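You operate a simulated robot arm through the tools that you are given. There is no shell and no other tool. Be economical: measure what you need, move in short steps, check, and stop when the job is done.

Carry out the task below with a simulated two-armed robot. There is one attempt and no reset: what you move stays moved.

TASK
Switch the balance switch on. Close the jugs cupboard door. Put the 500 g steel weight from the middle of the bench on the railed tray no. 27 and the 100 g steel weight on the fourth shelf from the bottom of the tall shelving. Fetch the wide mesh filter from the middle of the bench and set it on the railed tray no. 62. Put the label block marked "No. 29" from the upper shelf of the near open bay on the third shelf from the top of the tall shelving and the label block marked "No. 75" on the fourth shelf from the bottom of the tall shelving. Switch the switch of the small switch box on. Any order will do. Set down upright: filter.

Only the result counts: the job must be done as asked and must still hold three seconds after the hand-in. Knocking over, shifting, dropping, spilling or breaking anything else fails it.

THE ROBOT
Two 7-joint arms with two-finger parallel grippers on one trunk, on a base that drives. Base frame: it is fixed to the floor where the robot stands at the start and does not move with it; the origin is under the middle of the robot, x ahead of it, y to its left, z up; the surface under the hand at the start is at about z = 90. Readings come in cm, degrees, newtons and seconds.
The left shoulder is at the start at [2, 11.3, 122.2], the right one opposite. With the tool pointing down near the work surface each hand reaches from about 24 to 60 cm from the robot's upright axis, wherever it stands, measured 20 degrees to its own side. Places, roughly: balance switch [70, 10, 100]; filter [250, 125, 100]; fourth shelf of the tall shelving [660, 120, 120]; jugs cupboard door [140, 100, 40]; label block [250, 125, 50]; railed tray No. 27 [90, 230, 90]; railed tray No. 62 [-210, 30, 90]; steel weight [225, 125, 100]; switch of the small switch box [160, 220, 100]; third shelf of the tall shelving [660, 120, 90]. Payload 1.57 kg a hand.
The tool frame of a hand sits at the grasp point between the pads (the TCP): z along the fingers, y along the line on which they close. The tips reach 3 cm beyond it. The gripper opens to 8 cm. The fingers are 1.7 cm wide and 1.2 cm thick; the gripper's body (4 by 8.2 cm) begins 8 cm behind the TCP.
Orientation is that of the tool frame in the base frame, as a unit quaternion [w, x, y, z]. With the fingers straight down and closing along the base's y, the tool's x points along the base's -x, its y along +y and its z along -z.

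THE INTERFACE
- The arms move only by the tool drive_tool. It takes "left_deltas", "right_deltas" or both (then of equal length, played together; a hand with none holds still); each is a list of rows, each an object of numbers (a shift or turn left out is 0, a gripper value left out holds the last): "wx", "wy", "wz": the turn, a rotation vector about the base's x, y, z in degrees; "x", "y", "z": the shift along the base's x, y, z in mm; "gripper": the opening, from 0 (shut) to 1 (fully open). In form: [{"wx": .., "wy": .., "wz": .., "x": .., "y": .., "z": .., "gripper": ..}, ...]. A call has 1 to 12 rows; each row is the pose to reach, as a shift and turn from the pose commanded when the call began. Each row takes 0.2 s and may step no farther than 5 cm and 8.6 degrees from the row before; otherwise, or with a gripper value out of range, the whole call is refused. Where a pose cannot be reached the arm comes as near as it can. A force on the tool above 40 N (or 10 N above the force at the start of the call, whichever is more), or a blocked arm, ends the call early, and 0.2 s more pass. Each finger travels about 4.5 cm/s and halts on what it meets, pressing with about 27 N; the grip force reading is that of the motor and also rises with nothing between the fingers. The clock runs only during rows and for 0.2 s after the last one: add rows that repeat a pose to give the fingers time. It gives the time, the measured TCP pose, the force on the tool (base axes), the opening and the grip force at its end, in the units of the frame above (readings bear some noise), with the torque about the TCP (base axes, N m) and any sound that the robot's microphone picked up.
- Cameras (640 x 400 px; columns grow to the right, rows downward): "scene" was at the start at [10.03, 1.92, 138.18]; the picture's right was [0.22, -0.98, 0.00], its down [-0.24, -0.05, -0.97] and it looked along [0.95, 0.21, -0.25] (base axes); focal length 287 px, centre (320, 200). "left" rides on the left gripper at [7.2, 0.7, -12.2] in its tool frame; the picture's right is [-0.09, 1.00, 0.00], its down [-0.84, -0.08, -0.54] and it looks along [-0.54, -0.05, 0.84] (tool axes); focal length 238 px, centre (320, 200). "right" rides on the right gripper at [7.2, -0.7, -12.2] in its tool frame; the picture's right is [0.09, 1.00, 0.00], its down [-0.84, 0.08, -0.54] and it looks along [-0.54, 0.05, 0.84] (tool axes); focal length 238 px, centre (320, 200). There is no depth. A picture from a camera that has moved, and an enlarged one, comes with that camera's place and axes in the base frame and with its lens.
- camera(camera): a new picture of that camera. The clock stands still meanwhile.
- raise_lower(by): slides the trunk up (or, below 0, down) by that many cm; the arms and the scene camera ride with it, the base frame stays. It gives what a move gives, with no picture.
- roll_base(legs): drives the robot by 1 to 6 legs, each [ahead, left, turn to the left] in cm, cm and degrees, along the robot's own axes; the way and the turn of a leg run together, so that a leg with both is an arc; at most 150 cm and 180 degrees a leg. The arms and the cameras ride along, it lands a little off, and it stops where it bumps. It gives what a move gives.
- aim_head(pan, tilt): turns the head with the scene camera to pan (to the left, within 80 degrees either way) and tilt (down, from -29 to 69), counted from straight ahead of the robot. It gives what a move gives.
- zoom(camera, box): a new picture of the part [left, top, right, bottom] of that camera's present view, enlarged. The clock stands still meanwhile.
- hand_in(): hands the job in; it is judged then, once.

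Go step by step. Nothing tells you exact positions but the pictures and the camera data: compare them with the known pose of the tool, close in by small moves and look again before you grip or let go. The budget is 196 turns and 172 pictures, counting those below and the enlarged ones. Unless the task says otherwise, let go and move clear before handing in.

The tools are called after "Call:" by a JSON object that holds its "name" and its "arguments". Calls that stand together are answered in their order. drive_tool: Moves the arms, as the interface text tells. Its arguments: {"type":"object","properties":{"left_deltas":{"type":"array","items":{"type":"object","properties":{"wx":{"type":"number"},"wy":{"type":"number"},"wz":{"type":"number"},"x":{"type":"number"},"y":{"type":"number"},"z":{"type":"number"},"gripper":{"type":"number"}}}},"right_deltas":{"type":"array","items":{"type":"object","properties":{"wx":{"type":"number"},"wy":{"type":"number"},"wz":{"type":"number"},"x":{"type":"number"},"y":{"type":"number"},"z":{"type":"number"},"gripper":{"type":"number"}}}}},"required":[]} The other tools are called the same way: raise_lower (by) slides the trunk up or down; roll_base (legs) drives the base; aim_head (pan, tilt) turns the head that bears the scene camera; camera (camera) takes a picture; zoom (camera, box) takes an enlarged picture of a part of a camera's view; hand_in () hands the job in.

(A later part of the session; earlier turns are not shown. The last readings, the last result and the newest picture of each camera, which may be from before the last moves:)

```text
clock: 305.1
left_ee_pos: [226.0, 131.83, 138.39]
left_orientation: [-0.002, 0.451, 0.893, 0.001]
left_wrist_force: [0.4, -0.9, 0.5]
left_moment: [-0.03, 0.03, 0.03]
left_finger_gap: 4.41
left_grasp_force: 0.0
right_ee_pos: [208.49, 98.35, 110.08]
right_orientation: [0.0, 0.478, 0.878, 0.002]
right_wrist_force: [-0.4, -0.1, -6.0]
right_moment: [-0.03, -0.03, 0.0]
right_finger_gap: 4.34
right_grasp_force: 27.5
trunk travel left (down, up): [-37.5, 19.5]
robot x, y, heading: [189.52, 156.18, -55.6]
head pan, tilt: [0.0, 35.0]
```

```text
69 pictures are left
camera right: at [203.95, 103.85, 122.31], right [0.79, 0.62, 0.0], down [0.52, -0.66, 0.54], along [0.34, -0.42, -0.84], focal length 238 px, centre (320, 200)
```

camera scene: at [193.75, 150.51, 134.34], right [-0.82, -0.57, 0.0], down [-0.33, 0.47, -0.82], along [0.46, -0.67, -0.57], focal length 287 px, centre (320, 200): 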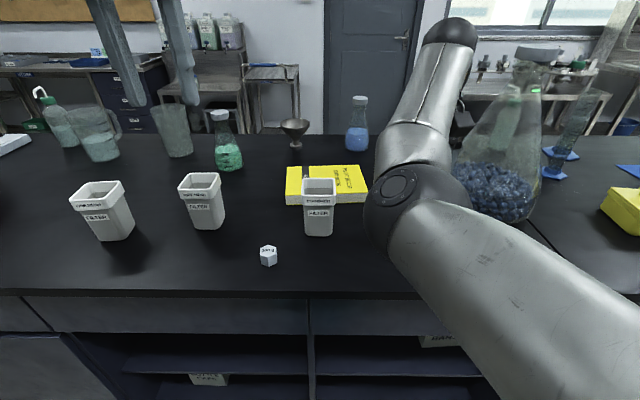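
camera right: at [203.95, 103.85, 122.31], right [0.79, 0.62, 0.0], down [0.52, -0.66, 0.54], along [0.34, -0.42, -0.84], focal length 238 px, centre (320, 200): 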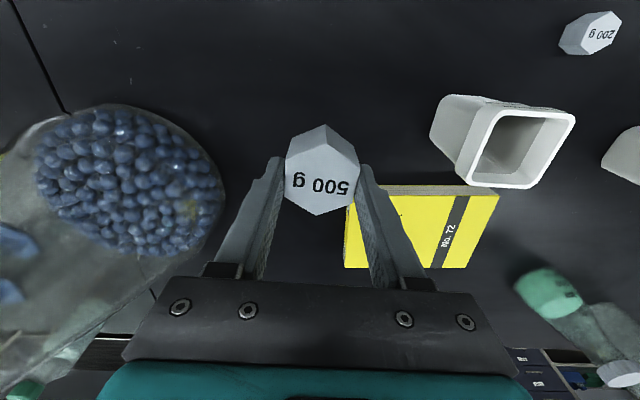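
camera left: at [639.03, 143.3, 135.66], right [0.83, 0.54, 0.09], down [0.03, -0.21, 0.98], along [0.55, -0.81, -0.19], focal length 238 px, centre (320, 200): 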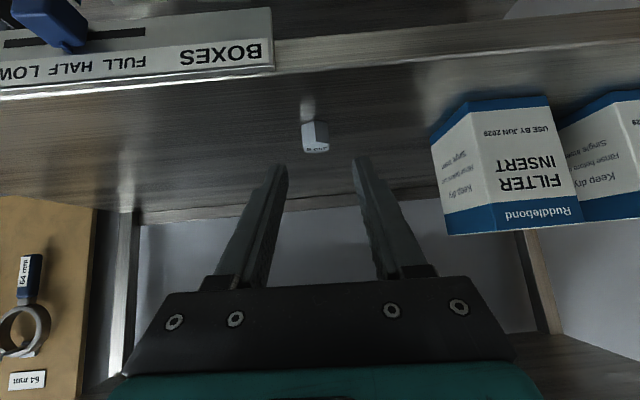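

The 500 g weight is held. Now the wide-mesh filter with the left hand: shift left 7.5, forward 10, with the right hand drawn back.

Call:
{"name": "drive_tool", "arguments": {"right_deltas": [{"x": -17, "y": 25, "z": 10}, {"x": -34, "y": 50, "z": 20}, {"x": -51, "y": 75, "z": 30}], "left_deltas": [{"gripper": 0.6}, {"gripper": 0.6}, {"gripper": 0.6}]}}

Call:
{"name": "roll_base", "arguments": {"legs": [[0, 8, 0], [9, 0, 0]]}}

Call:
{"name": "camera", "arguments": {"camera": "left"}}

Call:
{"name": "camera", "arguments": {"camera": "scene"}}

```text
clock: 305.9
left_ee_pos: [225.91, 131.99, 138.44]
left_orientation: [0.0, 0.451, 0.892, 0.0]
left_wrist_force: [0.5, 0.8, -0.5]
left_moment: [0.0, 0.0, -0.01]
left_finger_gap: 4.82
left_grasp_force: 0.0
right_ee_pos: [208.73, 98.63, 112.76]
right_orientation: [0.0, 0.478, 0.878, 0.003]
right_wrist_force: [-0.2, -0.5, -4.5]
right_moment: [-0.04, -0.05, 0.04]
right_finger_gap: 4.38
right_grasp_force: 27.2
right hand out of reach, approached as far as the arm can: row 1, 2, 3
trunk travel left (down, up): [-37.5, 19.5]
robot x, y, heading: [189.38, 155.89, -55.3]
head pan, tilt: [0.0, 35.0]
```

```text
clock: 307.6
left_ee_pos: [237.38, 128.87, 138.37]
left_orientation: [-0.001, 0.453, 0.891, 0.0]
left_wrist_force: [0.0, -0.1, -0.6]
left_moment: [0.02, 0.04, 0.01]
left_finger_gap: 4.81
left_grasp_force: 0.0
right_ee_pos: [219.94, 95.64, 112.64]
right_orientation: [0.0, 0.48, 0.877, 0.003]
right_wrist_force: [0.2, -0.4, -5.0]
right_moment: [0.02, 0.01, 0.01]
right_finger_gap: 4.36
right_grasp_force: 27.2
trunk travel left (down, up): [-37.5, 19.5]
robot x, y, heading: [201.62, 153.1, -55.5]
head pan, tilt: [0.0, 35.0]
```

```text
68 pictures are left
camera left: at [233.7, 134.99, 150.61], right [0.86, 0.51, 0.0], down [0.43, -0.72, 0.54], along [0.28, -0.46, -0.84], focal length 238 px, centre (320, 200)
```

left: 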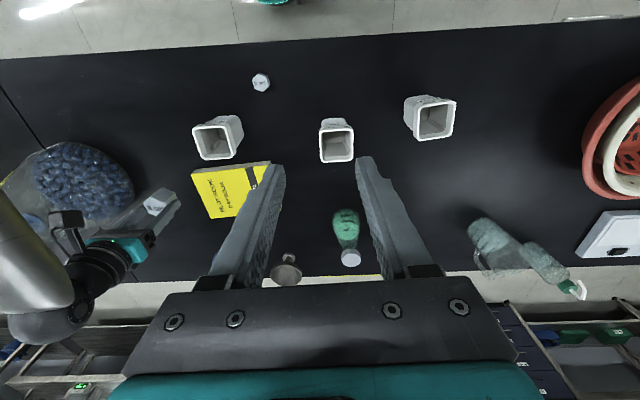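

```text
67 pictures are left
camera scene: at [206.62, 144.81, 144.84], right [-0.83, -0.56, 0.0], down [-0.32, 0.47, -0.82], along [0.46, -0.68, -0.57], focal length 287 px, centre (320, 200)
```

scene: 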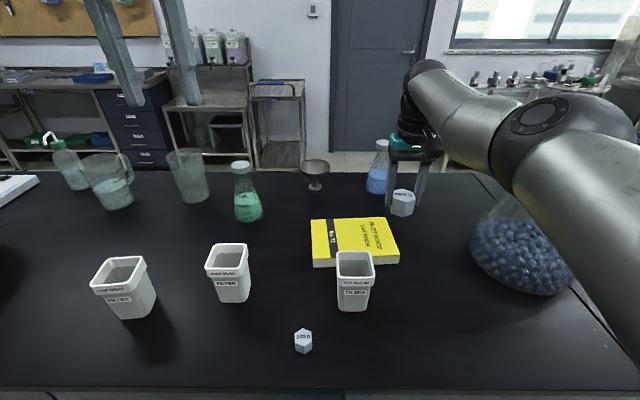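

The wide-mesh filter's near (right-hand) wall is at l≈268.6, n'≈38.6. Move over it and lower to z≈110, then re-check.

Call:
{"name": "drive_tool", "arguments": {"left_deltas": [{"x": 15, "y": -22, "z": -25, "gripper": 0.5}, {"x": 30, "y": -44, "z": -60}, {"x": 45, "y": -66, "z": -100}, {"x": 60, "y": -87, "z": -140}, {"x": 60, "y": -87, "z": -185}, {"x": 60, "y": -87, "z": -230}, {"x": 60, "y": -87, "z": -270}, {"x": 60, "y": -87, "z": -270}]}}

Call:
{"name": "camera", "arguments": {"camera": "left"}}

Call:
{"name": "camera", "arguments": {"camera": "scene"}}

```text
clock: 309.4
left_ee_pos: [243.67, 123.69, 112.58]
left_orientation: [0.0, 0.453, 0.891, -0.001]
left_wrist_force: [0.0, -0.4, 0.6]
left_moment: [-0.02, 0.01, 0.0]
left_finger_gap: 4.01
left_grasp_force: 0.0
left hand out of reach, approached as far as the arm can: row 2, 3, 4, 5, 6, 7, 8
right_ee_pos: [220.07, 95.63, 112.62]
right_orientation: [0.0, 0.479, 0.878, 0.003]
right_wrist_force: [0.5, -0.7, -4.6]
right_moment: [0.01, -0.03, -0.01]
right_finger_gap: 4.34
right_grasp_force: 26.7
trunk travel left (down, up): [-37.5, 19.5]
robot x, y, heading: [201.03, 153.08, -55.8]
head pan, tilt: [0.0, 35.0]
```

```text
66 pictures are left
camera left: at [239.9, 129.8, 124.83], right [0.86, 0.51, 0.0], down [0.43, -0.72, 0.54], along [0.28, -0.47, -0.84], focal length 238 px, centre (320, 200)
```

left: 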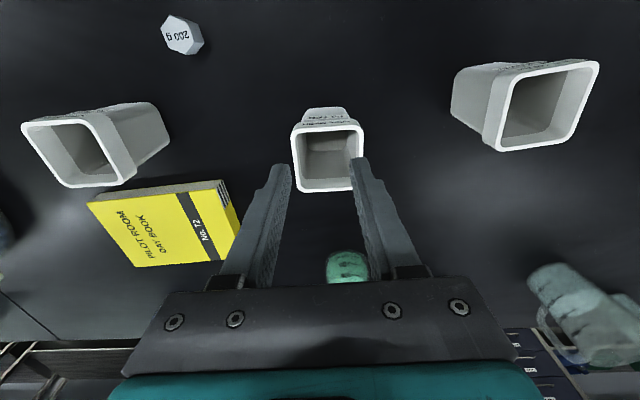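

```text
65 pictures are left
camera scene: at [206.58, 144.9, 144.85], right [-0.83, -0.56, 0.0], down [-0.32, 0.47, -0.82], along [0.46, -0.68, -0.57], focal length 287 px, centre (320, 200)
```

scene: 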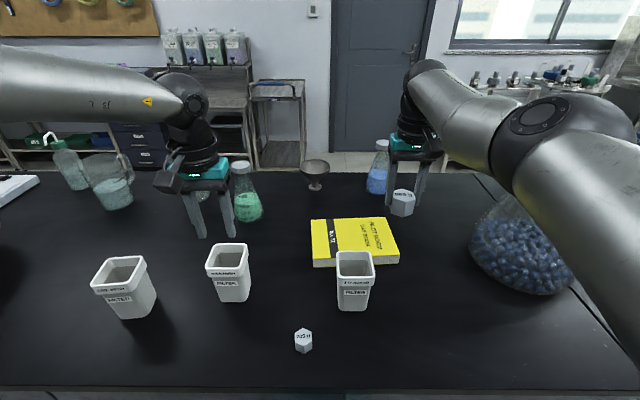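

I need 2.8 cm forward and 2.8 right. First move the right hand (near the blue flask) up and away, then adjust the base.

Call:
{"name": "drive_tool", "arguments": {"right_deltas": [{"z": 30}, {"z": 60}, {"z": 90, "x": -10, "y": 15}, {"z": 100, "x": -25, "y": 37}, {"z": 100, "x": -42, "y": 62}]}}

Call:
{"name": "roll_base", "arguments": {"legs": [[2.8, -2.8, 0]]}}

Call:
{"name": "drive_tool", "arguments": {"left_deltas": [{"z": -30}, {"z": -60}]}}

Call:
{"name": "camera", "arguments": {"camera": "left"}}

Call:
{"name": "camera", "arguments": {"camera": "scene"}}

```text
clock: 310.6
left_ee_pos: [243.64, 123.51, 112.67]
left_orientation: [-0.001, 0.453, 0.892, 0.0]
left_wrist_force: [0.4, 0.2, 0.0]
left_moment: [0.02, 0.0, -0.02]
left_finger_gap: 3.98
left_grasp_force: 0.1
right_ee_pos: [216.25, 99.51, 122.76]
right_orientation: [-0.001, 0.479, 0.878, 0.005]
right_wrist_force: [-0.6, -0.6, -5.6]
right_moment: [-0.01, -0.01, 0.01]
right_finger_gap: 4.28
right_grasp_force: 26.7
right hand out of reach, approached as far as the arm can: row 5
trunk travel left (down, up): [-37.5, 19.5]
robot x, y, heading: [200.83, 152.9, -55.5]
head pan, tilt: [0.0, 35.0]
```

```text
clock: 311.5
left_ee_pos: [242.84, 119.66, 112.54]
left_orientation: [-0.001, 0.453, 0.891, 0.0]
left_wrist_force: [0.4, 0.2, 0.5]
left_moment: [0.07, 0.04, -0.03]
left_finger_gap: 3.97
left_grasp_force: 0.1
right_ee_pos: [215.65, 95.6, 122.88]
right_orientation: [-0.001, 0.481, 0.877, 0.002]
right_wrist_force: [-0.8, -1.7, -4.9]
right_moment: [0.03, -0.05, 0.01]
right_finger_gap: 4.33
right_grasp_force: 27.5
trunk travel left (down, up): [-37.5, 19.5]
robot x, y, heading: [200.39, 149.37, -55.7]
head pan, tilt: [0.0, 35.0]
```

```text
clock: 312.1
left_ee_pos: [243.07, 121.72, 107.43]
left_orientation: [0.0, 0.454, 0.891, -0.002]
left_wrist_force: [-0.2, 0.4, -0.5]
left_moment: [-0.03, -0.02, 0.02]
left_finger_gap: 3.99
left_grasp_force: 0.2
left hand out of reach, approached as far as the arm can: row 1, 2
right_ee_pos: [215.66, 95.83, 122.78]
right_orientation: [0.0, 0.48, 0.877, 0.002]
right_wrist_force: [-0.7, 0.7, -4.4]
right_moment: [-0.03, -0.01, 0.01]
right_finger_gap: 4.35
right_grasp_force: 27.0
trunk travel left (down, up): [-37.5, 19.5]
robot x, y, heading: [200.06, 149.61, -55.8]
head pan, tilt: [0.0, 35.0]
```

```text
64 pictures are left
camera left: at [239.35, 127.96, 119.66], right [0.86, 0.51, 0.0], down [0.43, -0.72, 0.54], along [0.28, -0.47, -0.84], focal length 238 px, centre (320, 200)
```

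left: 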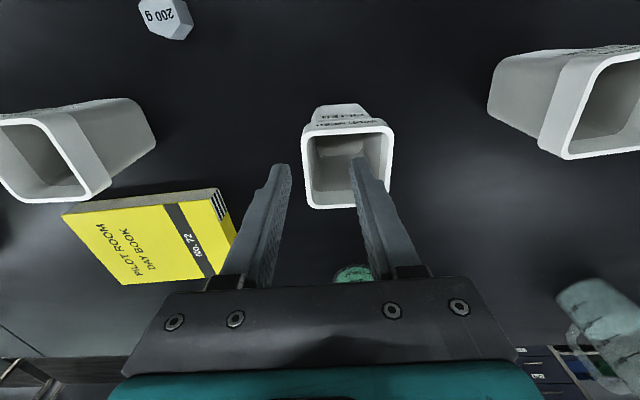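

```text
63 pictures are left
camera scene: at [205.91, 141.12, 144.84], right [-0.83, -0.56, 0.0], down [-0.32, 0.47, -0.82], along [0.46, -0.68, -0.57], focal length 287 px, centre (320, 200)
```

scene: 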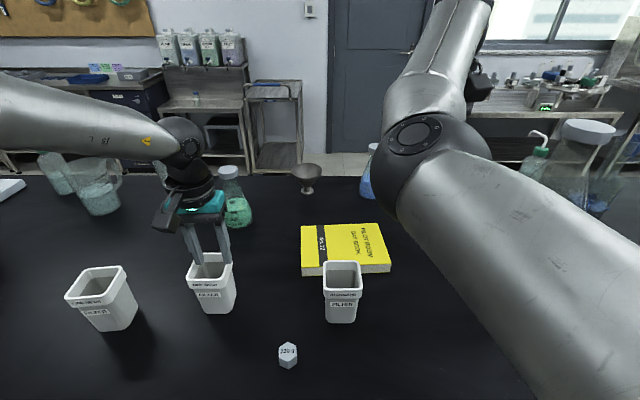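

The rim top is at z≈101; the wall lies between the fingers. Nudge forward 1, right 0.9, then lower 7 cm by the trunk.

Call:
{"name": "roll_base", "arguments": {"legs": [[1.1, -0.9, 0]]}}

Call:
{"name": "raise_lower", "arguments": {"by": -3.5}}

Call:
{"name": "camera", "arguments": {"camera": "left"}}

```text
clock: 312.8
left_ee_pos: [242.86, 120.27, 107.59]
left_orientation: [0.0, 0.453, 0.892, -0.002]
left_wrist_force: [-1.0, -0.5, 0.7]
left_moment: [0.04, -0.03, 0.02]
left_finger_gap: 4.0
left_grasp_force: 0.1
right_ee_pos: [215.58, 94.22, 122.76]
right_orientation: [0.0, 0.48, 0.877, 0.002]
right_wrist_force: [-0.7, -0.7, -5.3]
right_moment: [-0.02, 0.01, -0.01]
right_finger_gap: 4.32
right_grasp_force: 27.0
trunk travel left (down, up): [-37.5, 19.5]
robot x, y, heading: [200.29, 148.03, -55.5]
head pan, tilt: [0.0, 35.0]
```

```text
clock: 313.6
left_ee_pos: [242.91, 120.43, 103.99]
left_orientation: [0.0, 0.452, 0.892, -0.002]
left_wrist_force: [-0.2, -0.4, 0.0]
left_moment: [-0.04, -0.01, -0.01]
left_finger_gap: 4.01
left_grasp_force: 0.0
right_ee_pos: [215.55, 94.31, 119.36]
right_orientation: [0.0, 0.481, 0.877, 0.003]
right_wrist_force: [-0.8, 0.0, -4.8]
right_moment: [0.01, -0.02, -0.01]
right_finger_gap: 4.34
right_grasp_force: 27.0
trunk travel left (down, up): [-34.0, 23.0]
robot x, y, heading: [200.2, 147.6, -55.7]
head pan, tilt: [0.0, 35.0]
```

```text
62 pictures are left
camera left: at [239.2, 126.56, 116.19], right [0.86, 0.51, 0.0], down [0.43, -0.72, 0.54], along [0.28, -0.47, -0.84], focal length 238 px, centre (320, 200)
```

left: 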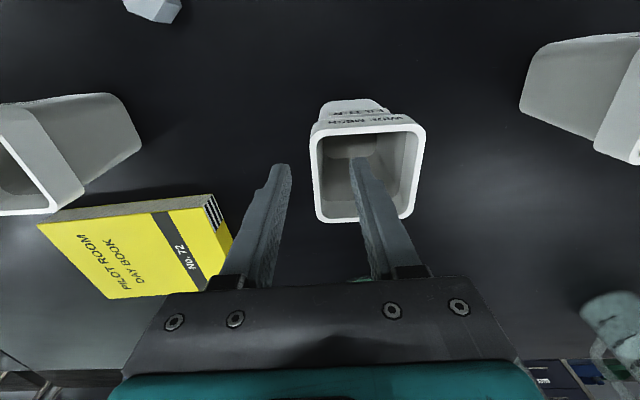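

WIDE MESH label confirmed and the wall is between the fingers. Lower 3.3 more and pinch.

Call:
{"name": "raise_lower", "arguments": {"by": -3.3}}

Call:
{"name": "drive_tool", "arguments": {"left_deltas": [{"gripper": 0.3}, {"gripper": 0.15}, {"gripper": 0}, {"gripper": 0}, {"gripper": 0}, {"gripper": 0}]}}

Call:
{"name": "camera", "arguments": {"camera": "left"}}

```text
clock: 314.4
left_ee_pos: [242.92, 120.34, 100.69]
left_orientation: [-0.001, 0.453, 0.891, -0.001]
left_wrist_force: [-0.1, -0.3, -0.6]
left_moment: [0.02, -0.04, -0.01]
left_finger_gap: 4.01
left_grasp_force: 0.1
right_ee_pos: [215.35, 94.32, 116.0]
right_orientation: [-0.001, 0.479, 0.878, 0.003]
right_wrist_force: [0.3, -1.0, -5.1]
right_moment: [-0.03, 0.02, 0.02]
right_finger_gap: 4.33
right_grasp_force: 27.3
trunk travel left (down, up): [-30.7, 26.3]
robot x, y, heading: [200.37, 147.9, -55.6]
head pan, tilt: [0.0, 35.0]
```

```text
clock: 315.8
left_ee_pos: [243.0, 120.28, 100.8]
left_orientation: [0.001, 0.453, 0.891, -0.002]
left_wrist_force: [2.9, 1.1, 10.4]
left_moment: [0.65, -0.77, -0.1]
left_finger_gap: 0.43
left_grasp_force: 24.9
right_ee_pos: [215.45, 94.31, 116.14]
right_orientation: [0.001, 0.481, 0.877, 0.002]
right_wrist_force: [0.1, 0.1, -4.4]
right_moment: [-0.02, -0.01, -0.01]
right_finger_gap: 4.34
right_grasp_force: 27.3
trunk travel left (down, up): [-30.7, 26.3]
robot x, y, heading: [200.54, 148.37, -55.6]
head pan, tilt: [0.0, 35.0]
```

```text
61 pictures are left
camera left: at [239.22, 126.57, 112.96], right [0.86, 0.51, 0.0], down [0.43, -0.72, 0.55], along [0.28, -0.47, -0.84], focal length 238 px, centre (320, 200)
```

left: 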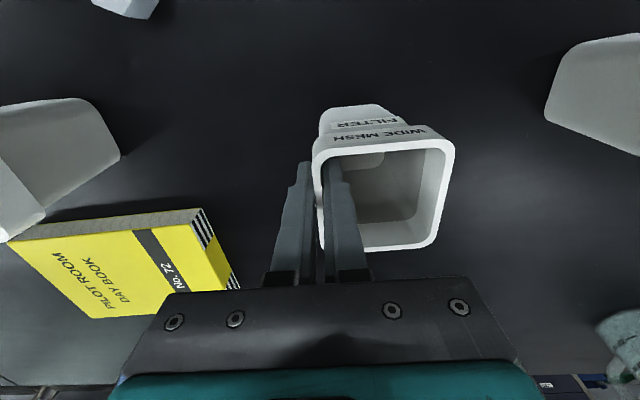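

Wall pinched (0.43 cm). Lift 15 cm and check.

Call:
{"name": "raise_lower", "arguments": {"by": 3}}

Call:
{"name": "raise_lower", "arguments": {"by": 14}}

Call:
{"name": "camera", "arguments": {"camera": "scene"}}

```text
clock: 316.6
left_ee_pos: [242.97, 120.22, 103.67]
left_orientation: [-0.001, 0.453, 0.891, -0.002]
left_wrist_force: [-0.4, 0.2, -1.1]
left_moment: [0.0, 0.02, -0.01]
left_finger_gap: 0.36
left_grasp_force: 24.3
right_ee_pos: [215.44, 94.24, 119.02]
right_orientation: [0.0, 0.48, 0.877, 0.002]
right_wrist_force: [0.4, -0.5, -3.8]
right_moment: [0.03, 0.01, 0.0]
right_finger_gap: 4.37
right_grasp_force: 26.9
trunk travel left (down, up): [-33.7, 23.3]
robot x, y, heading: [200.0, 148.14, -55.4]
head pan, tilt: [0.0, 35.0]
```

```text
clock: 318.2
left_ee_pos: [243.1, 120.29, 117.67]
left_orientation: [0.0, 0.453, 0.892, -0.002]
left_wrist_force: [-1.0, -0.1, -0.2]
left_moment: [-0.03, 0.01, 0.0]
left_finger_gap: 0.36
left_grasp_force: 24.3
right_ee_pos: [215.49, 94.42, 133.08]
right_orientation: [-0.001, 0.481, 0.877, 0.002]
right_wrist_force: [0.9, -0.2, -5.0]
right_moment: [0.02, -0.01, 0.0]
right_finger_gap: 4.33
right_grasp_force: 27.0
trunk travel left (down, up): [-47.7, 9.3]
robot x, y, heading: [200.15, 148.13, -55.6]
head pan, tilt: [0.0, 35.0]
```

```text
60 pictures are left
camera scene: at [205.78, 139.69, 155.03], right [-0.83, -0.56, 0.0], down [-0.32, 0.47, -0.82], along [0.46, -0.68, -0.57], focal length 287 px, centre (320, 200)
```

scene: 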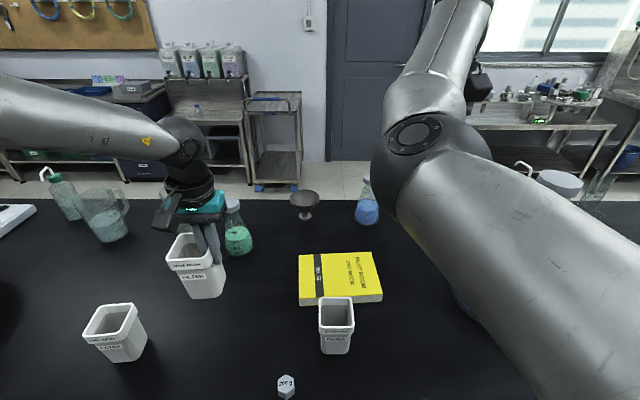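

The filter is held. Back into the aisle, turn to face along the bench, and look left for the tray and switch box.

Call:
{"name": "roll_base", "arguments": {"legs": [[-27, 0, 0], [0, 0, 90]]}}

Call:
{"name": "aim_head", "arguments": {"pan": 75, "tilt": 20}}

Call:
{"name": "camera", "arguments": {"camera": "scene"}}

Call:
{"name": "camera", "arguments": {"camera": "left"}}

```text
clock: 323.9
left_ee_pos: [213.35, 212.37, 117.73]
left_orientation: [0.002, -0.302, 0.953, -0.001]
left_wrist_force: [0.2, -0.5, -0.6]
left_moment: [-0.03, 0.03, 0.01]
left_finger_gap: 0.33
left_grasp_force: 24.2
right_ee_pos: [238.82, 184.36, 132.95]
right_orientation: [-0.003, -0.273, 0.962, 0.002]
right_wrist_force: [-0.4, -0.8, -4.9]
right_moment: [0.02, 0.01, -0.01]
right_finger_gap: 4.3
right_grasp_force: 26.6
trunk travel left (down, up): [-47.7, 9.3]
robot x, y, heading: [184.95, 170.41, 33.6]
head pan, tilt: [0.0, 35.0]
```

```text
clock: 325.4
left_ee_pos: [213.49, 212.44, 117.69]
left_orientation: [0.001, -0.302, 0.953, -0.001]
left_wrist_force: [0.8, 0.0, -0.2]
left_moment: [-0.01, 0.0, -0.01]
left_finger_gap: 0.33
left_grasp_force: 24.8
right_ee_pos: [238.86, 184.46, 133.1]
right_orientation: [-0.002, -0.273, 0.962, 0.002]
right_wrist_force: [-0.7, -0.6, -4.8]
right_moment: [0.0, -0.01, -0.02]
right_finger_gap: 4.32
right_grasp_force: 27.0
trunk travel left (down, up): [-47.7, 9.3]
robot x, y, heading: [184.84, 170.4, 33.5]
head pan, tilt: [75.0, 20.0]
```

```text
59 pictures are left
camera scene: at [182.89, 179.54, 157.43], right [0.95, 0.32, 0.0], down [0.11, -0.32, -0.94], along [-0.3, 0.89, -0.34], focal length 287 px, centre (320, 200)
```

scene: 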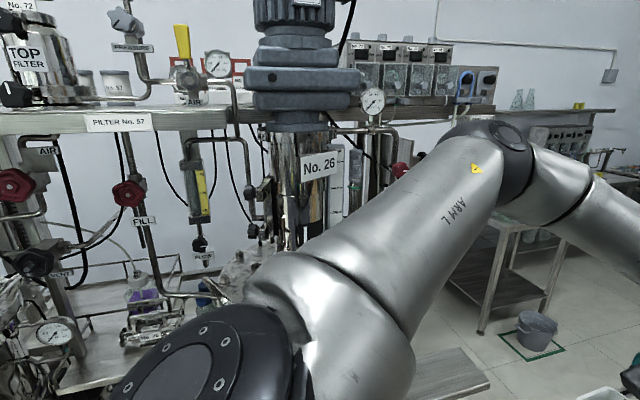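

```text
58 pictures are left
camera left: at [207.02, 208.82, 129.88], right [-0.5, 0.87, 0.0], down [0.73, 0.42, 0.54], along [0.47, 0.27, -0.84], focal length 238 px, centre (320, 200)
```

left: 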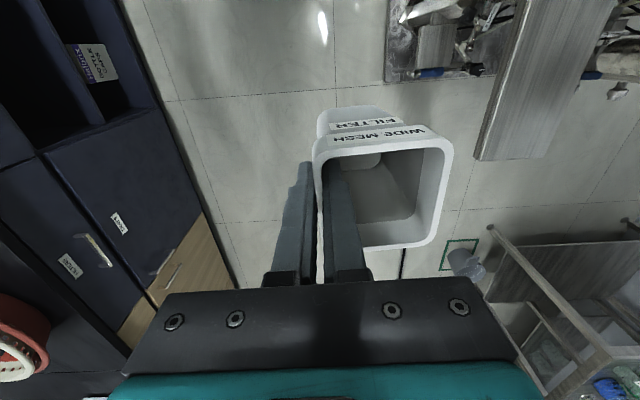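

The view is blocked by my arm. I'll back up along the aisle ~60 cm and look again towards the tray.

Call:
{"name": "roll_base", "arguments": {"legs": [[-70, 0, 0], [0, 0, 25]]}}

Call:
{"name": "camera", "arguments": {"camera": "scene"}}

Call:
{"name": "aim_head", "arguments": {"pan": 40, "tilt": 22}}

Call:
{"name": "camera", "arguments": {"camera": "scene"}}

```text
clock: 330.4
left_ee_pos: [135.85, 183.07, 117.66]
left_orientation: [0.001, -0.499, 0.866, -0.002]
left_wrist_force: [-0.6, -0.4, 1.5]
left_moment: [-0.03, 0.01, -0.01]
left_finger_gap: 0.34
left_grasp_force: 24.2
right_ee_pos: [170.67, 168.3, 133.03]
right_orientation: [-0.003, -0.474, 0.881, 0.001]
right_wrist_force: [-0.4, 0.8, -4.1]
right_moment: [0.02, -0.02, 0.0]
right_finger_gap: 4.33
right_grasp_force: 27.1
trunk travel left (down, up): [-47.7, 9.3]
robot x, y, heading: [127.71, 132.86, 58.2]
head pan, tilt: [75.0, 20.0]
```

```text
57 pictures are left
camera scene: at [121.84, 140.38, 157.43], right [0.73, 0.68, 0.0], down [0.23, -0.25, -0.94], along [-0.64, 0.68, -0.34], focal length 287 px, centre (320, 200)
```

scene: 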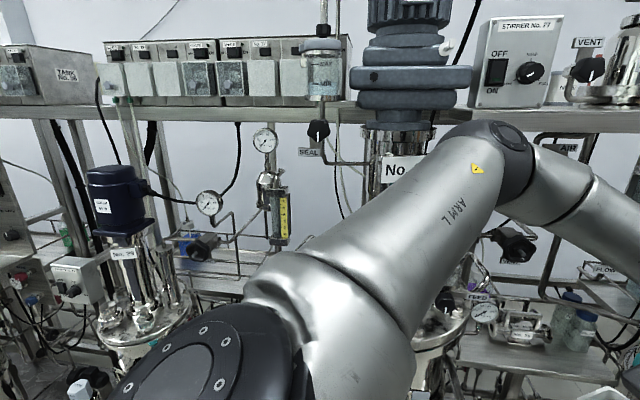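

```text
clock: 331.5
left_ee_pos: [135.83, 183.0, 117.65]
left_orientation: [0.002, -0.499, 0.867, -0.001]
left_wrist_force: [0.2, 0.1, -0.7]
left_moment: [0.02, 0.01, 0.01]
left_finger_gap: 0.37
left_grasp_force: 24.6
right_ee_pos: [170.63, 168.19, 133.04]
right_orientation: [-0.001, -0.474, 0.881, 0.001]
right_wrist_force: [-0.6, 0.9, -5.5]
right_moment: [-0.01, -0.04, 0.0]
right_finger_gap: 4.33
right_grasp_force: 26.8
trunk travel left (down, up): [-47.7, 9.3]
robot x, y, heading: [127.83, 132.84, 58.1]
head pan, tilt: [40.0, 22.0]
```

```text
56 pictures are left
camera scene: at [126.89, 142.77, 157.11], right [0.99, 0.14, 0.0], down [0.05, -0.37, -0.93], along [-0.13, 0.92, -0.37], focal length 287 px, centre (320, 200)
```

scene: 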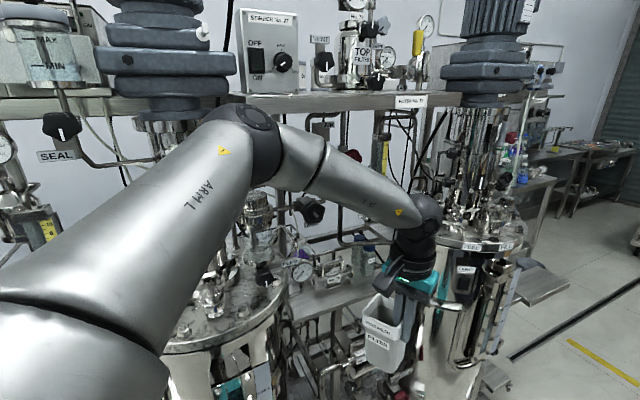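

Call:
{"name": "zoom", "arguments": {"camera": "scene", "box": [150, 180, 410, 345]}}

Call:
{"name": "zoom", "arguments": {"camera": "scene", "box": [400, 180, 600, 330]}}

```text
2.42 times, centred on (280, 262) of scene
camera zoom: at [126.89, 142.77, 157.11], right [0.99, 0.14, 0.0], down [0.05, -0.37, -0.93], along [-0.13, 0.92, -0.37], focal length 695 px, centre (417, 48)
```

zoom: 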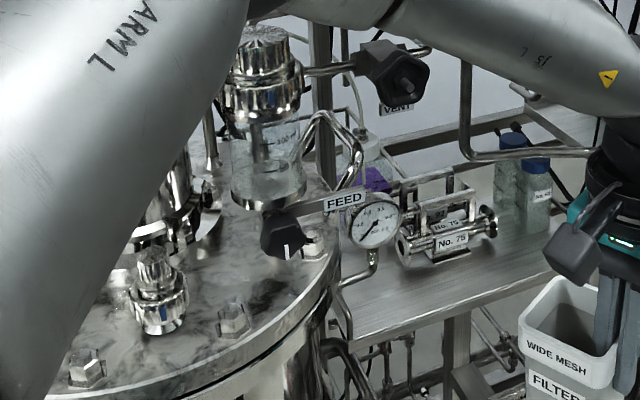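

```text
2.67 times, centred on (500, 255) of scene
camera zoom: at [126.89, 142.77, 157.11], right [0.99, 0.14, 0.0], down [0.05, -0.37, -0.93], along [-0.13, 0.92, -0.37], focal length 765 px, centre (-160, 53)
```

zoom: 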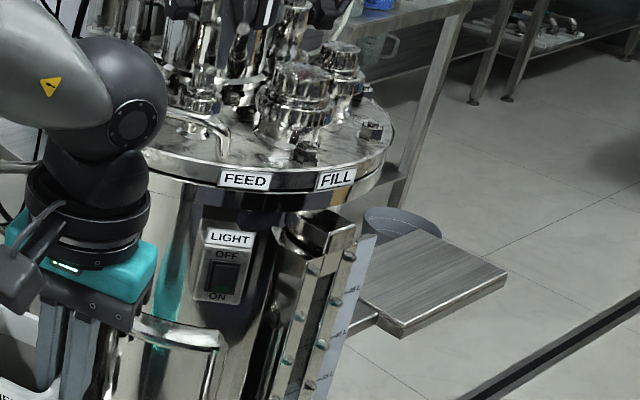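

The LIGHT switch box on the right vessel matches the small switch box at [161,222,100] (ON at the bottom). Tray 27 should be on the shelf near the left vessel. I'll step away from the machines and turn to face them.

Call:
{"name": "roll_base", "arguments": {"legs": [[-6, -13, 0], [0, 0, 66]]}}

Call:
{"name": "aim_head", "arguments": {"pan": 0, "tilt": 25}}

Call:
{"name": "camera", "arguments": {"camera": "scene"}}

```text
clock: 335.8
left_ee_pos: [91.28, 146.45, 117.69]
left_orientation: [-0.002, 0.903, -0.43, 0.0]
left_wrist_force: [0.2, -0.4, 0.5]
left_moment: [-0.02, -0.02, -0.01]
left_finger_gap: 0.35
left_grasp_force: 24.1
right_ee_pos: [117.24, 173.85, 132.98]
right_orientation: [0.002, 0.89, -0.456, 0.001]
right_wrist_force: [0.4, 0.5, -5.3]
right_moment: [-0.02, -0.02, 0.0]
right_finger_gap: 4.3
right_grasp_force: 27.1
trunk travel left (down, up): [-47.7, 9.3]
robot x, y, heading: [135.02, 121.36, 127.4]
head pan, tilt: [40.0, 22.0]
```

```text
clock: 336.9
left_ee_pos: [91.37, 146.36, 117.71]
left_orientation: [-0.002, 0.903, -0.43, 0.0]
left_wrist_force: [0.6, 0.4, -0.7]
left_moment: [0.0, -0.02, 0.0]
left_finger_gap: 0.33
left_grasp_force: 24.4
right_ee_pos: [117.32, 173.82, 132.94]
right_orientation: [0.002, 0.889, -0.457, 0.001]
right_wrist_force: [0.4, -0.2, -4.9]
right_moment: [0.0, 0.01, 0.07]
right_finger_gap: 4.32
right_grasp_force: 27.2
trunk travel left (down, up): [-47.7, 9.3]
robot x, y, heading: [135.12, 120.76, 127.3]
head pan, tilt: [0.0, 25.0]
```

```text
53 pictures are left
camera scene: at [129.03, 129.16, 156.62], right [0.79, 0.61, 0.0], down [0.26, -0.34, -0.91], along [-0.55, 0.72, -0.42], focal length 287 px, centre (320, 200)
```

scene: 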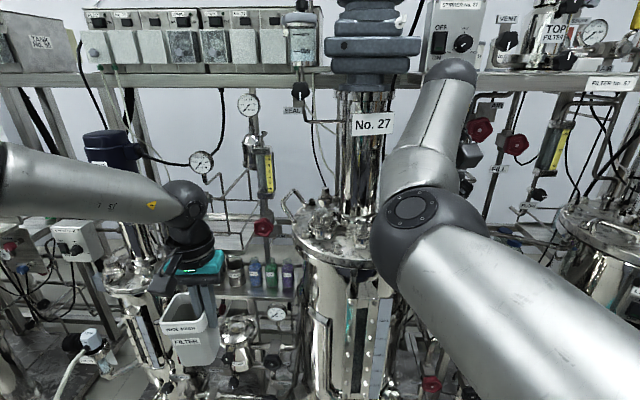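

Vessel No. 27 is in the centre; the tray is hidden behind my right arm. Shift right ~45 cm to see between the arms.

Call:
{"name": "roll_base", "arguments": {"legs": [[0, -45, 0], [0, 0, -3]]}}

Call:
{"name": "camera", "arguments": {"camera": "scene"}}

```text
clock: 339.9
left_ee_pos: [126.63, 174.58, 117.67]
left_orientation: [-0.002, 0.892, -0.453, 0.0]
left_wrist_force: [0.1, 0.7, -1.1]
left_moment: [-0.02, -0.02, 0.0]
left_finger_gap: 0.35
left_grasp_force: 24.2
right_ee_pos: [154.12, 200.67, 133.13]
right_orientation: [0.003, 0.878, -0.478, 0.0]
right_wrist_force: [-0.4, -0.1, -4.9]
right_moment: [-0.02, 0.04, 0.01]
right_finger_gap: 4.33
right_grasp_force: 27.0
trunk travel left (down, up): [-47.7, 9.3]
robot x, y, heading: [169.57, 146.84, 124.3]
head pan, tilt: [0.0, 25.0]
```

```text
52 pictures are left
camera scene: at [163.49, 155.51, 156.62], right [0.82, 0.57, 0.0], down [0.24, -0.35, -0.91], along [-0.51, 0.75, -0.42], focal length 287 px, centre (320, 200)
```

scene: 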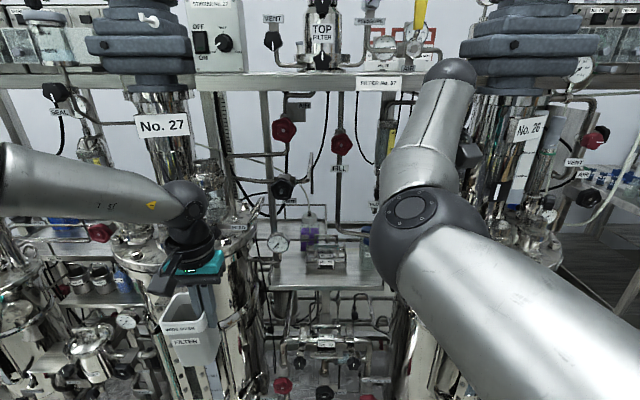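

Call:
{"name": "zoom", "arguments": {"camera": "scene", "box": [230, 180, 390, 300]}}

Call:
{"name": "zoom", "arguments": {"camera": "scene", "box": [60, 140, 280, 300]}}

```text
3.33 times, centred on (310, 240) of scene
camera zoom: at [163.49, 155.51, 156.62], right [0.82, 0.57, 0.0], down [0.24, -0.35, -0.91], along [-0.51, 0.75, -0.42], focal length 956 px, centre (353, 67)
```

zoom: 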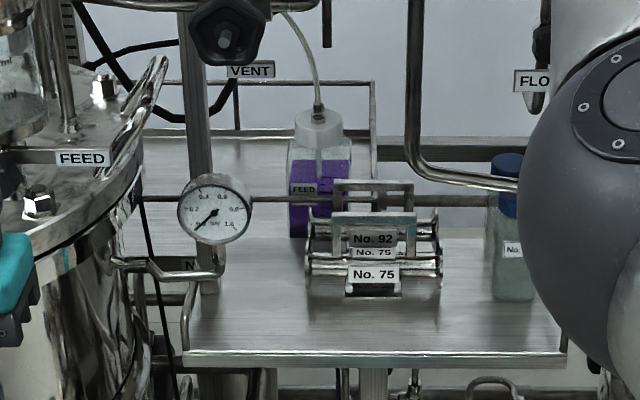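

```text
2.50 times, centred on (170, 220) of scene
camera zoom: at [163.49, 155.51, 156.62], right [0.82, 0.57, 0.0], down [0.24, -0.35, -0.91], along [-0.51, 0.75, -0.42], focal length 717 px, centre (695, 150)
```

zoom: 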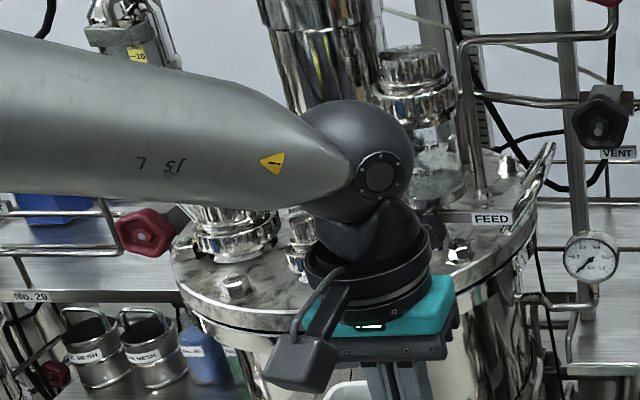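

The railed shelf between vessels 27 and 26 (l 205–245, z≈88) should be tray 27; its number plate is hidden behind the gauge. I'll retract and raise the filter hand, then approach turned 20° left so that the right hand leads, and check the number.

Call:
{"name": "drive_tool", "arguments": {"left_deltas": [{"x": 14, "y": -20, "z": 20}, {"x": 28, "y": -40, "z": 40}, {"x": 42, "y": -60, "z": 60}, {"x": 56, "y": -80, "z": 75}, {"x": 70, "y": -100, "z": 90}]}}

Call:
{"name": "roll_base", "arguments": {"legs": [[0, -10, 0], [12, 0, 0], [0, 0, 20]]}}

Call:
{"name": "camera", "arguments": {"camera": "scene"}}

Call:
{"name": "camera", "arguments": {"camera": "right"}}

```text
clock: 341.1
left_ee_pos: [133.88, 164.38, 126.78]
left_orientation: [-0.002, 0.891, -0.453, 0.0]
left_wrist_force: [0.1, 0.0, -0.2]
left_moment: [0.03, 0.01, -0.02]
left_finger_gap: 0.34
left_grasp_force: 24.5
right_ee_pos: [154.25, 200.55, 133.03]
right_orientation: [0.002, 0.878, -0.478, 0.001]
right_wrist_force: [-0.5, 0.0, -5.1]
right_moment: [0.05, 0.02, 0.0]
right_finger_gap: 4.34
right_grasp_force: 26.5
trunk travel left (down, up): [-47.7, 9.3]
robot x, y, heading: [169.43, 147.2, 124.4]
head pan, tilt: [0.0, 25.0]
```

```text
clock: 344.2
left_ee_pos: [131.72, 167.14, 126.67]
left_orientation: [-0.002, 0.956, -0.293, 0.0]
left_wrist_force: [-0.1, -0.3, -0.6]
left_moment: [0.04, -0.05, 0.01]
left_finger_gap: 0.32
left_grasp_force: 24.5
right_ee_pos: [138.57, 208.06, 133.01]
right_orientation: [0.002, 0.947, -0.321, 0.001]
right_wrist_force: [-1.5, -0.6, -4.7]
right_moment: [0.01, 0.0, 0.01]
right_finger_gap: 4.32
right_grasp_force: 27.5
trunk travel left (down, up): [-47.7, 9.3]
robot x, y, heading: [171.21, 162.72, 144.2]
head pan, tilt: [0.0, 25.0]
```

```text
49 pictures are left
camera scene: at [162.59, 168.82, 156.62], right [0.58, 0.81, 0.0], down [0.34, -0.25, -0.91], along [-0.74, 0.53, -0.42], focal length 287 px, centre (320, 200)
```

scene: 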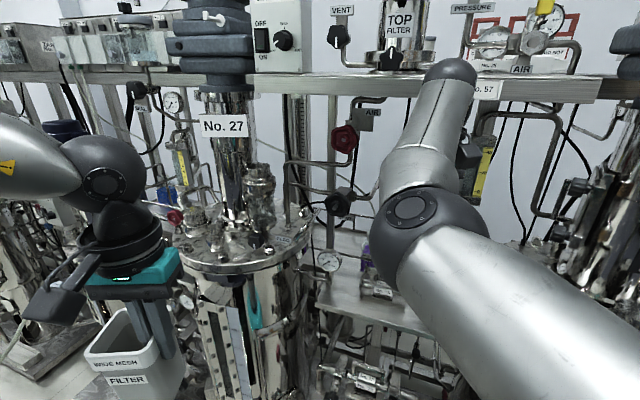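

```text
48 pictures are left
camera right: at [144.6, 204.22, 145.25], right [-0.53, -0.85, 0.0], down [-0.71, 0.45, 0.54], along [-0.46, 0.28, -0.84], focal length 238 px, centre (320, 200)
```

right: 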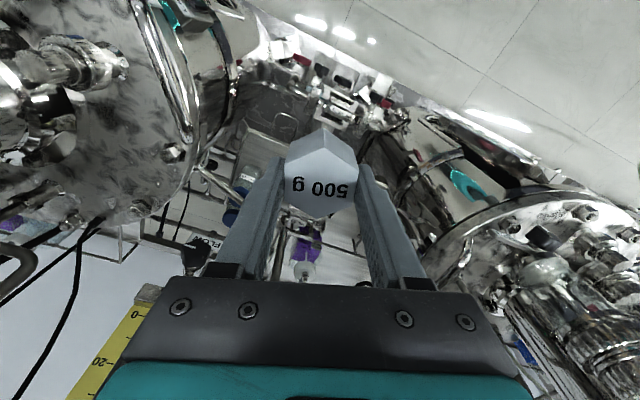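

Call:
{"name": "zoom", "arguments": {"camera": "scene", "box": [290, 230, 410, 330]}}

Call:
{"name": "zoom", "arguments": {"camera": "right", "box": [180, 90, 420, 280]}}

```text
4.00 times, centred on (350, 280) of scene
camera zoom: at [162.59, 168.82, 156.62], right [0.58, 0.81, 0.0], down [0.34, -0.25, -0.91], along [-0.74, 0.53, -0.42], focal length 1148 px, centre (200, -120)
```

zoom: 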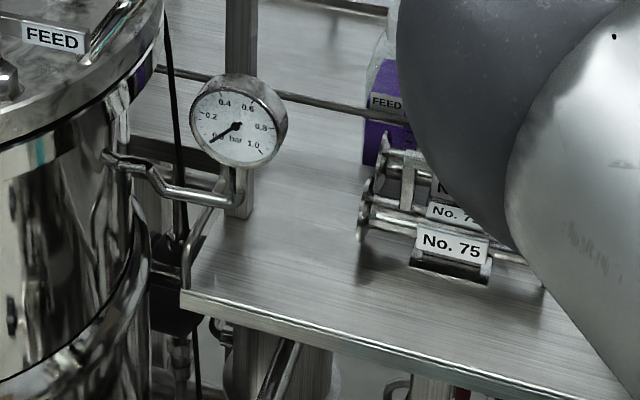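

```text
2.11 times, centred on (300, 185) of right
camera zoom: at [144.6, 204.22, 145.25], right [-0.53, -0.85, 0.0], down [-0.71, 0.45, 0.54], along [-0.46, 0.28, -0.84], focal length 502 px, centre (362, 232)
```

zoom: 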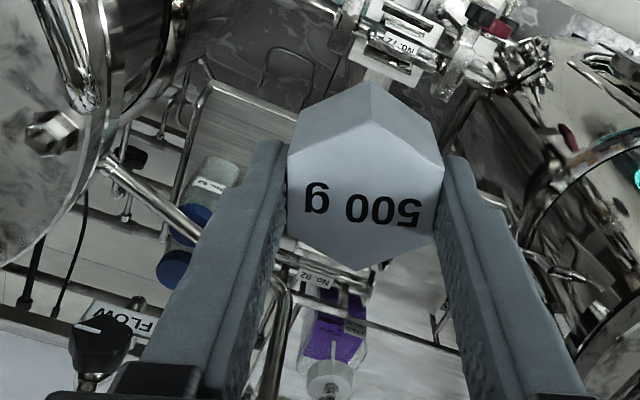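

The hint point [90,230] seems to lie behind the gauge, on a railed surface farther back. I'll raise the trunk and shift a bit right to see into it.

Call:
{"name": "raise_lower", "arguments": {"by": 9}}

Call:
{"name": "roll_base", "arguments": {"legs": [[0, -12, 0]]}}

Call:
{"name": "zoom", "arguments": {"camera": "scene", "box": [180, 150, 400, 310]}}

```text
clock: 345.4
left_ee_pos: [131.68, 167.26, 135.65]
left_orientation: [-0.002, 0.956, -0.292, -0.001]
left_wrist_force: [0.8, -0.1, -0.4]
left_moment: [0.02, 0.03, 0.03]
left_finger_gap: 0.35
left_grasp_force: 24.1
right_ee_pos: [138.44, 208.1, 141.87]
right_orientation: [0.002, 0.947, -0.32, 0.001]
right_wrist_force: [0.2, -0.2, -4.7]
right_moment: [0.01, 0.03, -0.03]
right_finger_gap: 4.36
right_grasp_force: 27.1
trunk travel left (down, up): [-56.7, 0.3]
robot x, y, heading: [171.07, 162.93, 144.4]
head pan, tilt: [0.0, 25.0]
```

```text
clock: 346.7
left_ee_pos: [139.12, 175.99, 135.86]
left_orientation: [-0.004, 0.956, -0.292, -0.003]
left_wrist_force: [0.6, 0.3, 0.4]
left_moment: [0.02, 0.0, 0.0]
left_finger_gap: 0.33
left_grasp_force: 24.1
right_ee_pos: [145.31, 215.52, 142.37]
right_orientation: [0.006, 0.952, -0.305, 0.005]
right_wrist_force: [15.8, -25.2, 0.9]
right_moment: [3.49, 2.26, 0.05]
right_finger_gap: 4.35
right_grasp_force: 27.9
trunk travel left (down, up): [-56.7, 0.3]
robot x, y, heading: [177.94, 172.02, 144.3]
head pan, tilt: [0.0, 25.0]
stopped in leg 1: the robot was blocked; the commanded pose is now the measured one
```

```text
2.50 times, centred on (290, 230) of scene
camera zoom: at [170.1, 177.44, 165.68], right [0.58, 0.81, 0.0], down [0.34, -0.24, -0.91], along [-0.74, 0.53, -0.42], focal length 717 px, centre (395, 125)
```

zoom: 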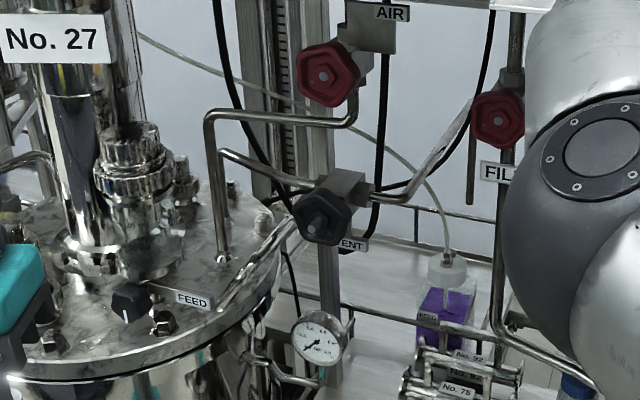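

The right arm touched something; backing off immediately the way I came.

Call:
{"name": "roll_base", "arguments": {"legs": [[0, 11, 0], [-12, 0, 0]]}}

Call:
{"name": "aim_head", "arguments": {"pan": -25, "tilt": 15}}

Call:
{"name": "camera", "arguments": {"camera": "scene"}}

```text
clock: 348.8
left_ee_pos: [141.91, 161.06, 135.68]
left_orientation: [-0.002, 0.956, -0.292, 0.001]
left_wrist_force: [-0.2, 0.2, -1.0]
left_moment: [-0.01, -0.01, -0.01]
left_finger_gap: 0.32
left_grasp_force: 24.4
right_ee_pos: [148.22, 200.91, 141.89]
right_orientation: [0.007, 0.952, -0.307, 0.006]
right_wrist_force: [0.4, -0.3, -3.9]
right_moment: [-0.03, 0.02, 0.0]
right_finger_gap: 4.33
right_grasp_force: 27.0
trunk travel left (down, up): [-56.7, 0.3]
robot x, y, heading: [181.03, 156.51, 144.3]
head pan, tilt: [0.0, 25.0]
```

```text
clock: 349.6
left_ee_pos: [141.92, 160.84, 135.6]
left_orientation: [-0.001, 0.956, -0.292, 0.0]
left_wrist_force: [0.6, 0.1, -0.1]
left_moment: [0.01, 0.0, 0.01]
left_finger_gap: 0.36
left_grasp_force: 24.4
right_ee_pos: [148.32, 200.69, 141.98]
right_orientation: [0.007, 0.952, -0.307, 0.006]
right_wrist_force: [0.2, 0.0, -5.6]
right_moment: [0.0, 0.0, -0.03]
right_finger_gap: 4.34
right_grasp_force: 27.1
trunk travel left (down, up): [-56.7, 0.3]
robot x, y, heading: [181.14, 156.72, 144.2]
head pan, tilt: [-25.0, 15.0]
```

```text
44 pictures are left
camera scene: at [175.74, 165.34, 167.23], right [0.87, 0.49, 0.0], down [0.13, -0.23, -0.97], along [-0.47, 0.84, -0.26], focal length 287 px, centre (320, 200)
```

scene: 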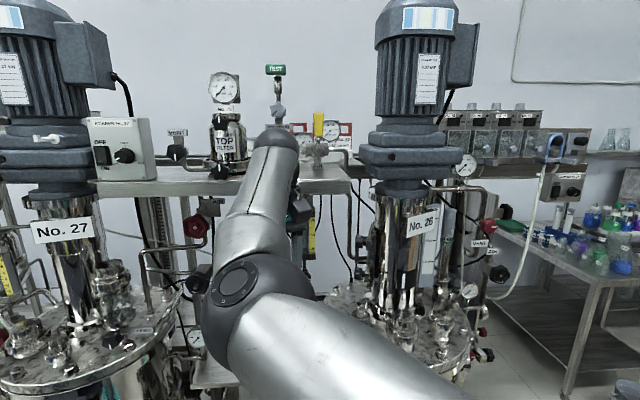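

I now understand: tray 27 is a railed tray behind vessel 27 (label centre at [96,221], front n'≈-128, centre [90,230]), too deep for a downward hand. I'll set both items back on the bench and regrip them with a pitched hand. First turn to face the bench.

Call:
{"name": "roll_base", "arguments": {"legs": [[0, 0, 150], [0, 0, 10.3]]}}

Call:
{"name": "aim_head", "arguments": {"pan": 0, "tilt": 35}}

Call:
{"name": "camera", "arguments": {"camera": "scene"}}

```text
clock: 356.9
left_ee_pos: [216.82, 138.97, 135.58]
left_orientation: [-0.001, 0.455, 0.891, -0.002]
left_wrist_force: [-0.1, -0.2, -0.6]
left_moment: [0.0, 0.05, 0.0]
left_finger_gap: 0.36
left_grasp_force: 24.5
right_ee_pos: [197.18, 103.83, 141.98]
right_orientation: [-0.004, 0.47, 0.883, 0.008]
right_wrist_force: [-0.1, -0.3, -4.2]
right_moment: [-0.01, -0.01, 0.0]
right_finger_gap: 4.32
right_grasp_force: 27.6
trunk travel left (down, up): [-56.7, 0.3]
robot x, y, heading: [181.46, 156.51, -56.1]
head pan, tilt: [-25.0, 15.0]
```

```text
clock: 357.8
left_ee_pos: [216.74, 139.0, 135.56]
left_orientation: [-0.001, 0.455, 0.891, -0.002]
left_wrist_force: [0.5, 0.0, -0.7]
left_moment: [0.0, 0.03, 0.04]
left_finger_gap: 0.32
left_grasp_force: 24.9
right_ee_pos: [197.04, 103.76, 141.94]
right_orientation: [-0.005, 0.469, 0.883, 0.007]
right_wrist_force: [0.6, 0.3, -6.1]
right_moment: [0.01, 0.03, 0.02]
right_finger_gap: 4.31
right_grasp_force: 27.0
trunk travel left (down, up): [-56.7, 0.3]
robot x, y, heading: [181.25, 156.57, -55.5]
head pan, tilt: [0.0, 35.0]
```

```text
43 pictures are left
camera scene: at [186.72, 148.35, 164.05], right [-0.83, -0.56, 0.0], down [-0.32, 0.47, -0.82], along [0.46, -0.68, -0.57], focal length 287 px, centre (320, 200)
```

scene: 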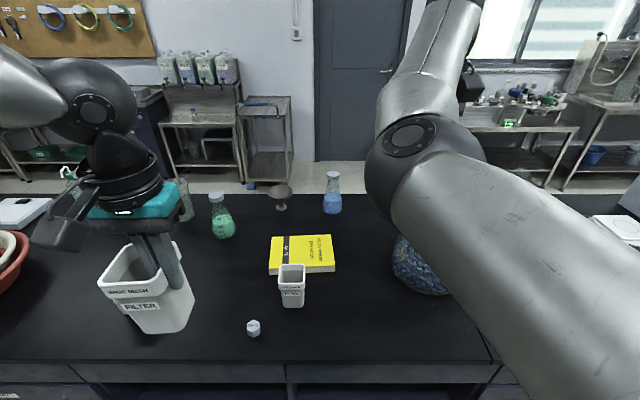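

I'll set the filter down first near its old place (n'≈33): extend the left arm, shift base left 11 and forward 12.

Call:
{"name": "drive_tool", "arguments": {"left_deltas": [{"x": 18, "y": -26}, {"x": 36, "y": -52}, {"x": 54, "y": -78}, {"x": 71, "y": -103}]}}

Call:
{"name": "roll_base", "arguments": {"legs": [[0, 11, 0], [12, 0, 0]]}}

Call:
{"name": "raise_lower", "arguments": {"by": -31}}

Call:
{"name": "camera", "arguments": {"camera": "scene"}}

```text
clock: 358.8
left_ee_pos: [223.84, 128.53, 135.36]
left_orientation: [-0.001, 0.454, 0.891, -0.001]
left_wrist_force: [0.4, -0.1, -0.5]
left_moment: [0.0, 0.05, 0.0]
left_finger_gap: 0.35
left_grasp_force: 24.3
right_ee_pos: [197.24, 103.65, 141.86]
right_orientation: [-0.005, 0.469, 0.883, 0.008]
right_wrist_force: [0.4, 0.4, -5.0]
right_moment: [0.03, 0.02, 0.03]
right_finger_gap: 4.34
right_grasp_force: 26.9
trunk travel left (down, up): [-56.7, 0.3]
robot x, y, heading: [181.19, 156.65, -55.8]
head pan, tilt: [0.0, 35.0]
```

```text
clock: 360.8
left_ee_pos: [239.81, 125.11, 135.52]
left_orientation: [0.0, 0.455, 0.891, -0.002]
left_wrist_force: [0.6, 0.5, -0.5]
left_moment: [-0.01, 0.01, -0.01]
left_finger_gap: 0.36
left_grasp_force: 24.3
right_ee_pos: [212.88, 100.2, 142.0]
right_orientation: [-0.005, 0.468, 0.883, 0.009]
right_wrist_force: [-0.3, -0.8, -3.9]
right_moment: [-0.02, -0.01, 0.0]
right_finger_gap: 4.35
right_grasp_force: 27.6
trunk travel left (down, up): [-56.7, 0.3]
robot x, y, heading: [197.09, 153.06, -55.9]
head pan, tilt: [0.0, 35.0]
```

```text
clock: 363.9
left_ee_pos: [239.72, 125.07, 104.47]
left_orientation: [0.0, 0.455, 0.891, -0.002]
left_wrist_force: [0.0, 0.2, -1.1]
left_moment: [0.0, 0.02, -0.01]
left_finger_gap: 0.34
left_grasp_force: 24.9
right_ee_pos: [213.0, 100.3, 110.93]
right_orientation: [-0.004, 0.469, 0.883, 0.007]
right_wrist_force: [0.6, 0.2, -6.2]
right_moment: [0.02, 0.01, 0.03]
right_finger_gap: 4.33
right_grasp_force: 27.1
trunk travel left (down, up): [-25.7, 31.3]
robot x, y, heading: [196.83, 153.42, -55.8]
head pan, tilt: [0.0, 35.0]
```

```text
42 pictures are left
camera scene: at [202.58, 144.82, 133.05], right [-0.83, -0.56, 0.0], down [-0.32, 0.47, -0.82], along [0.46, -0.68, -0.57], focal length 287 px, centre (320, 200)
```

scene: 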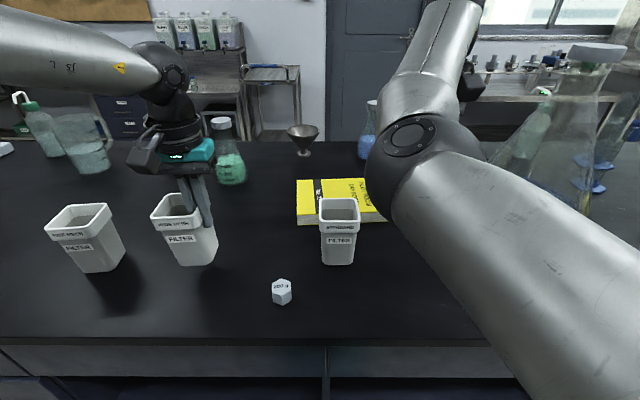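

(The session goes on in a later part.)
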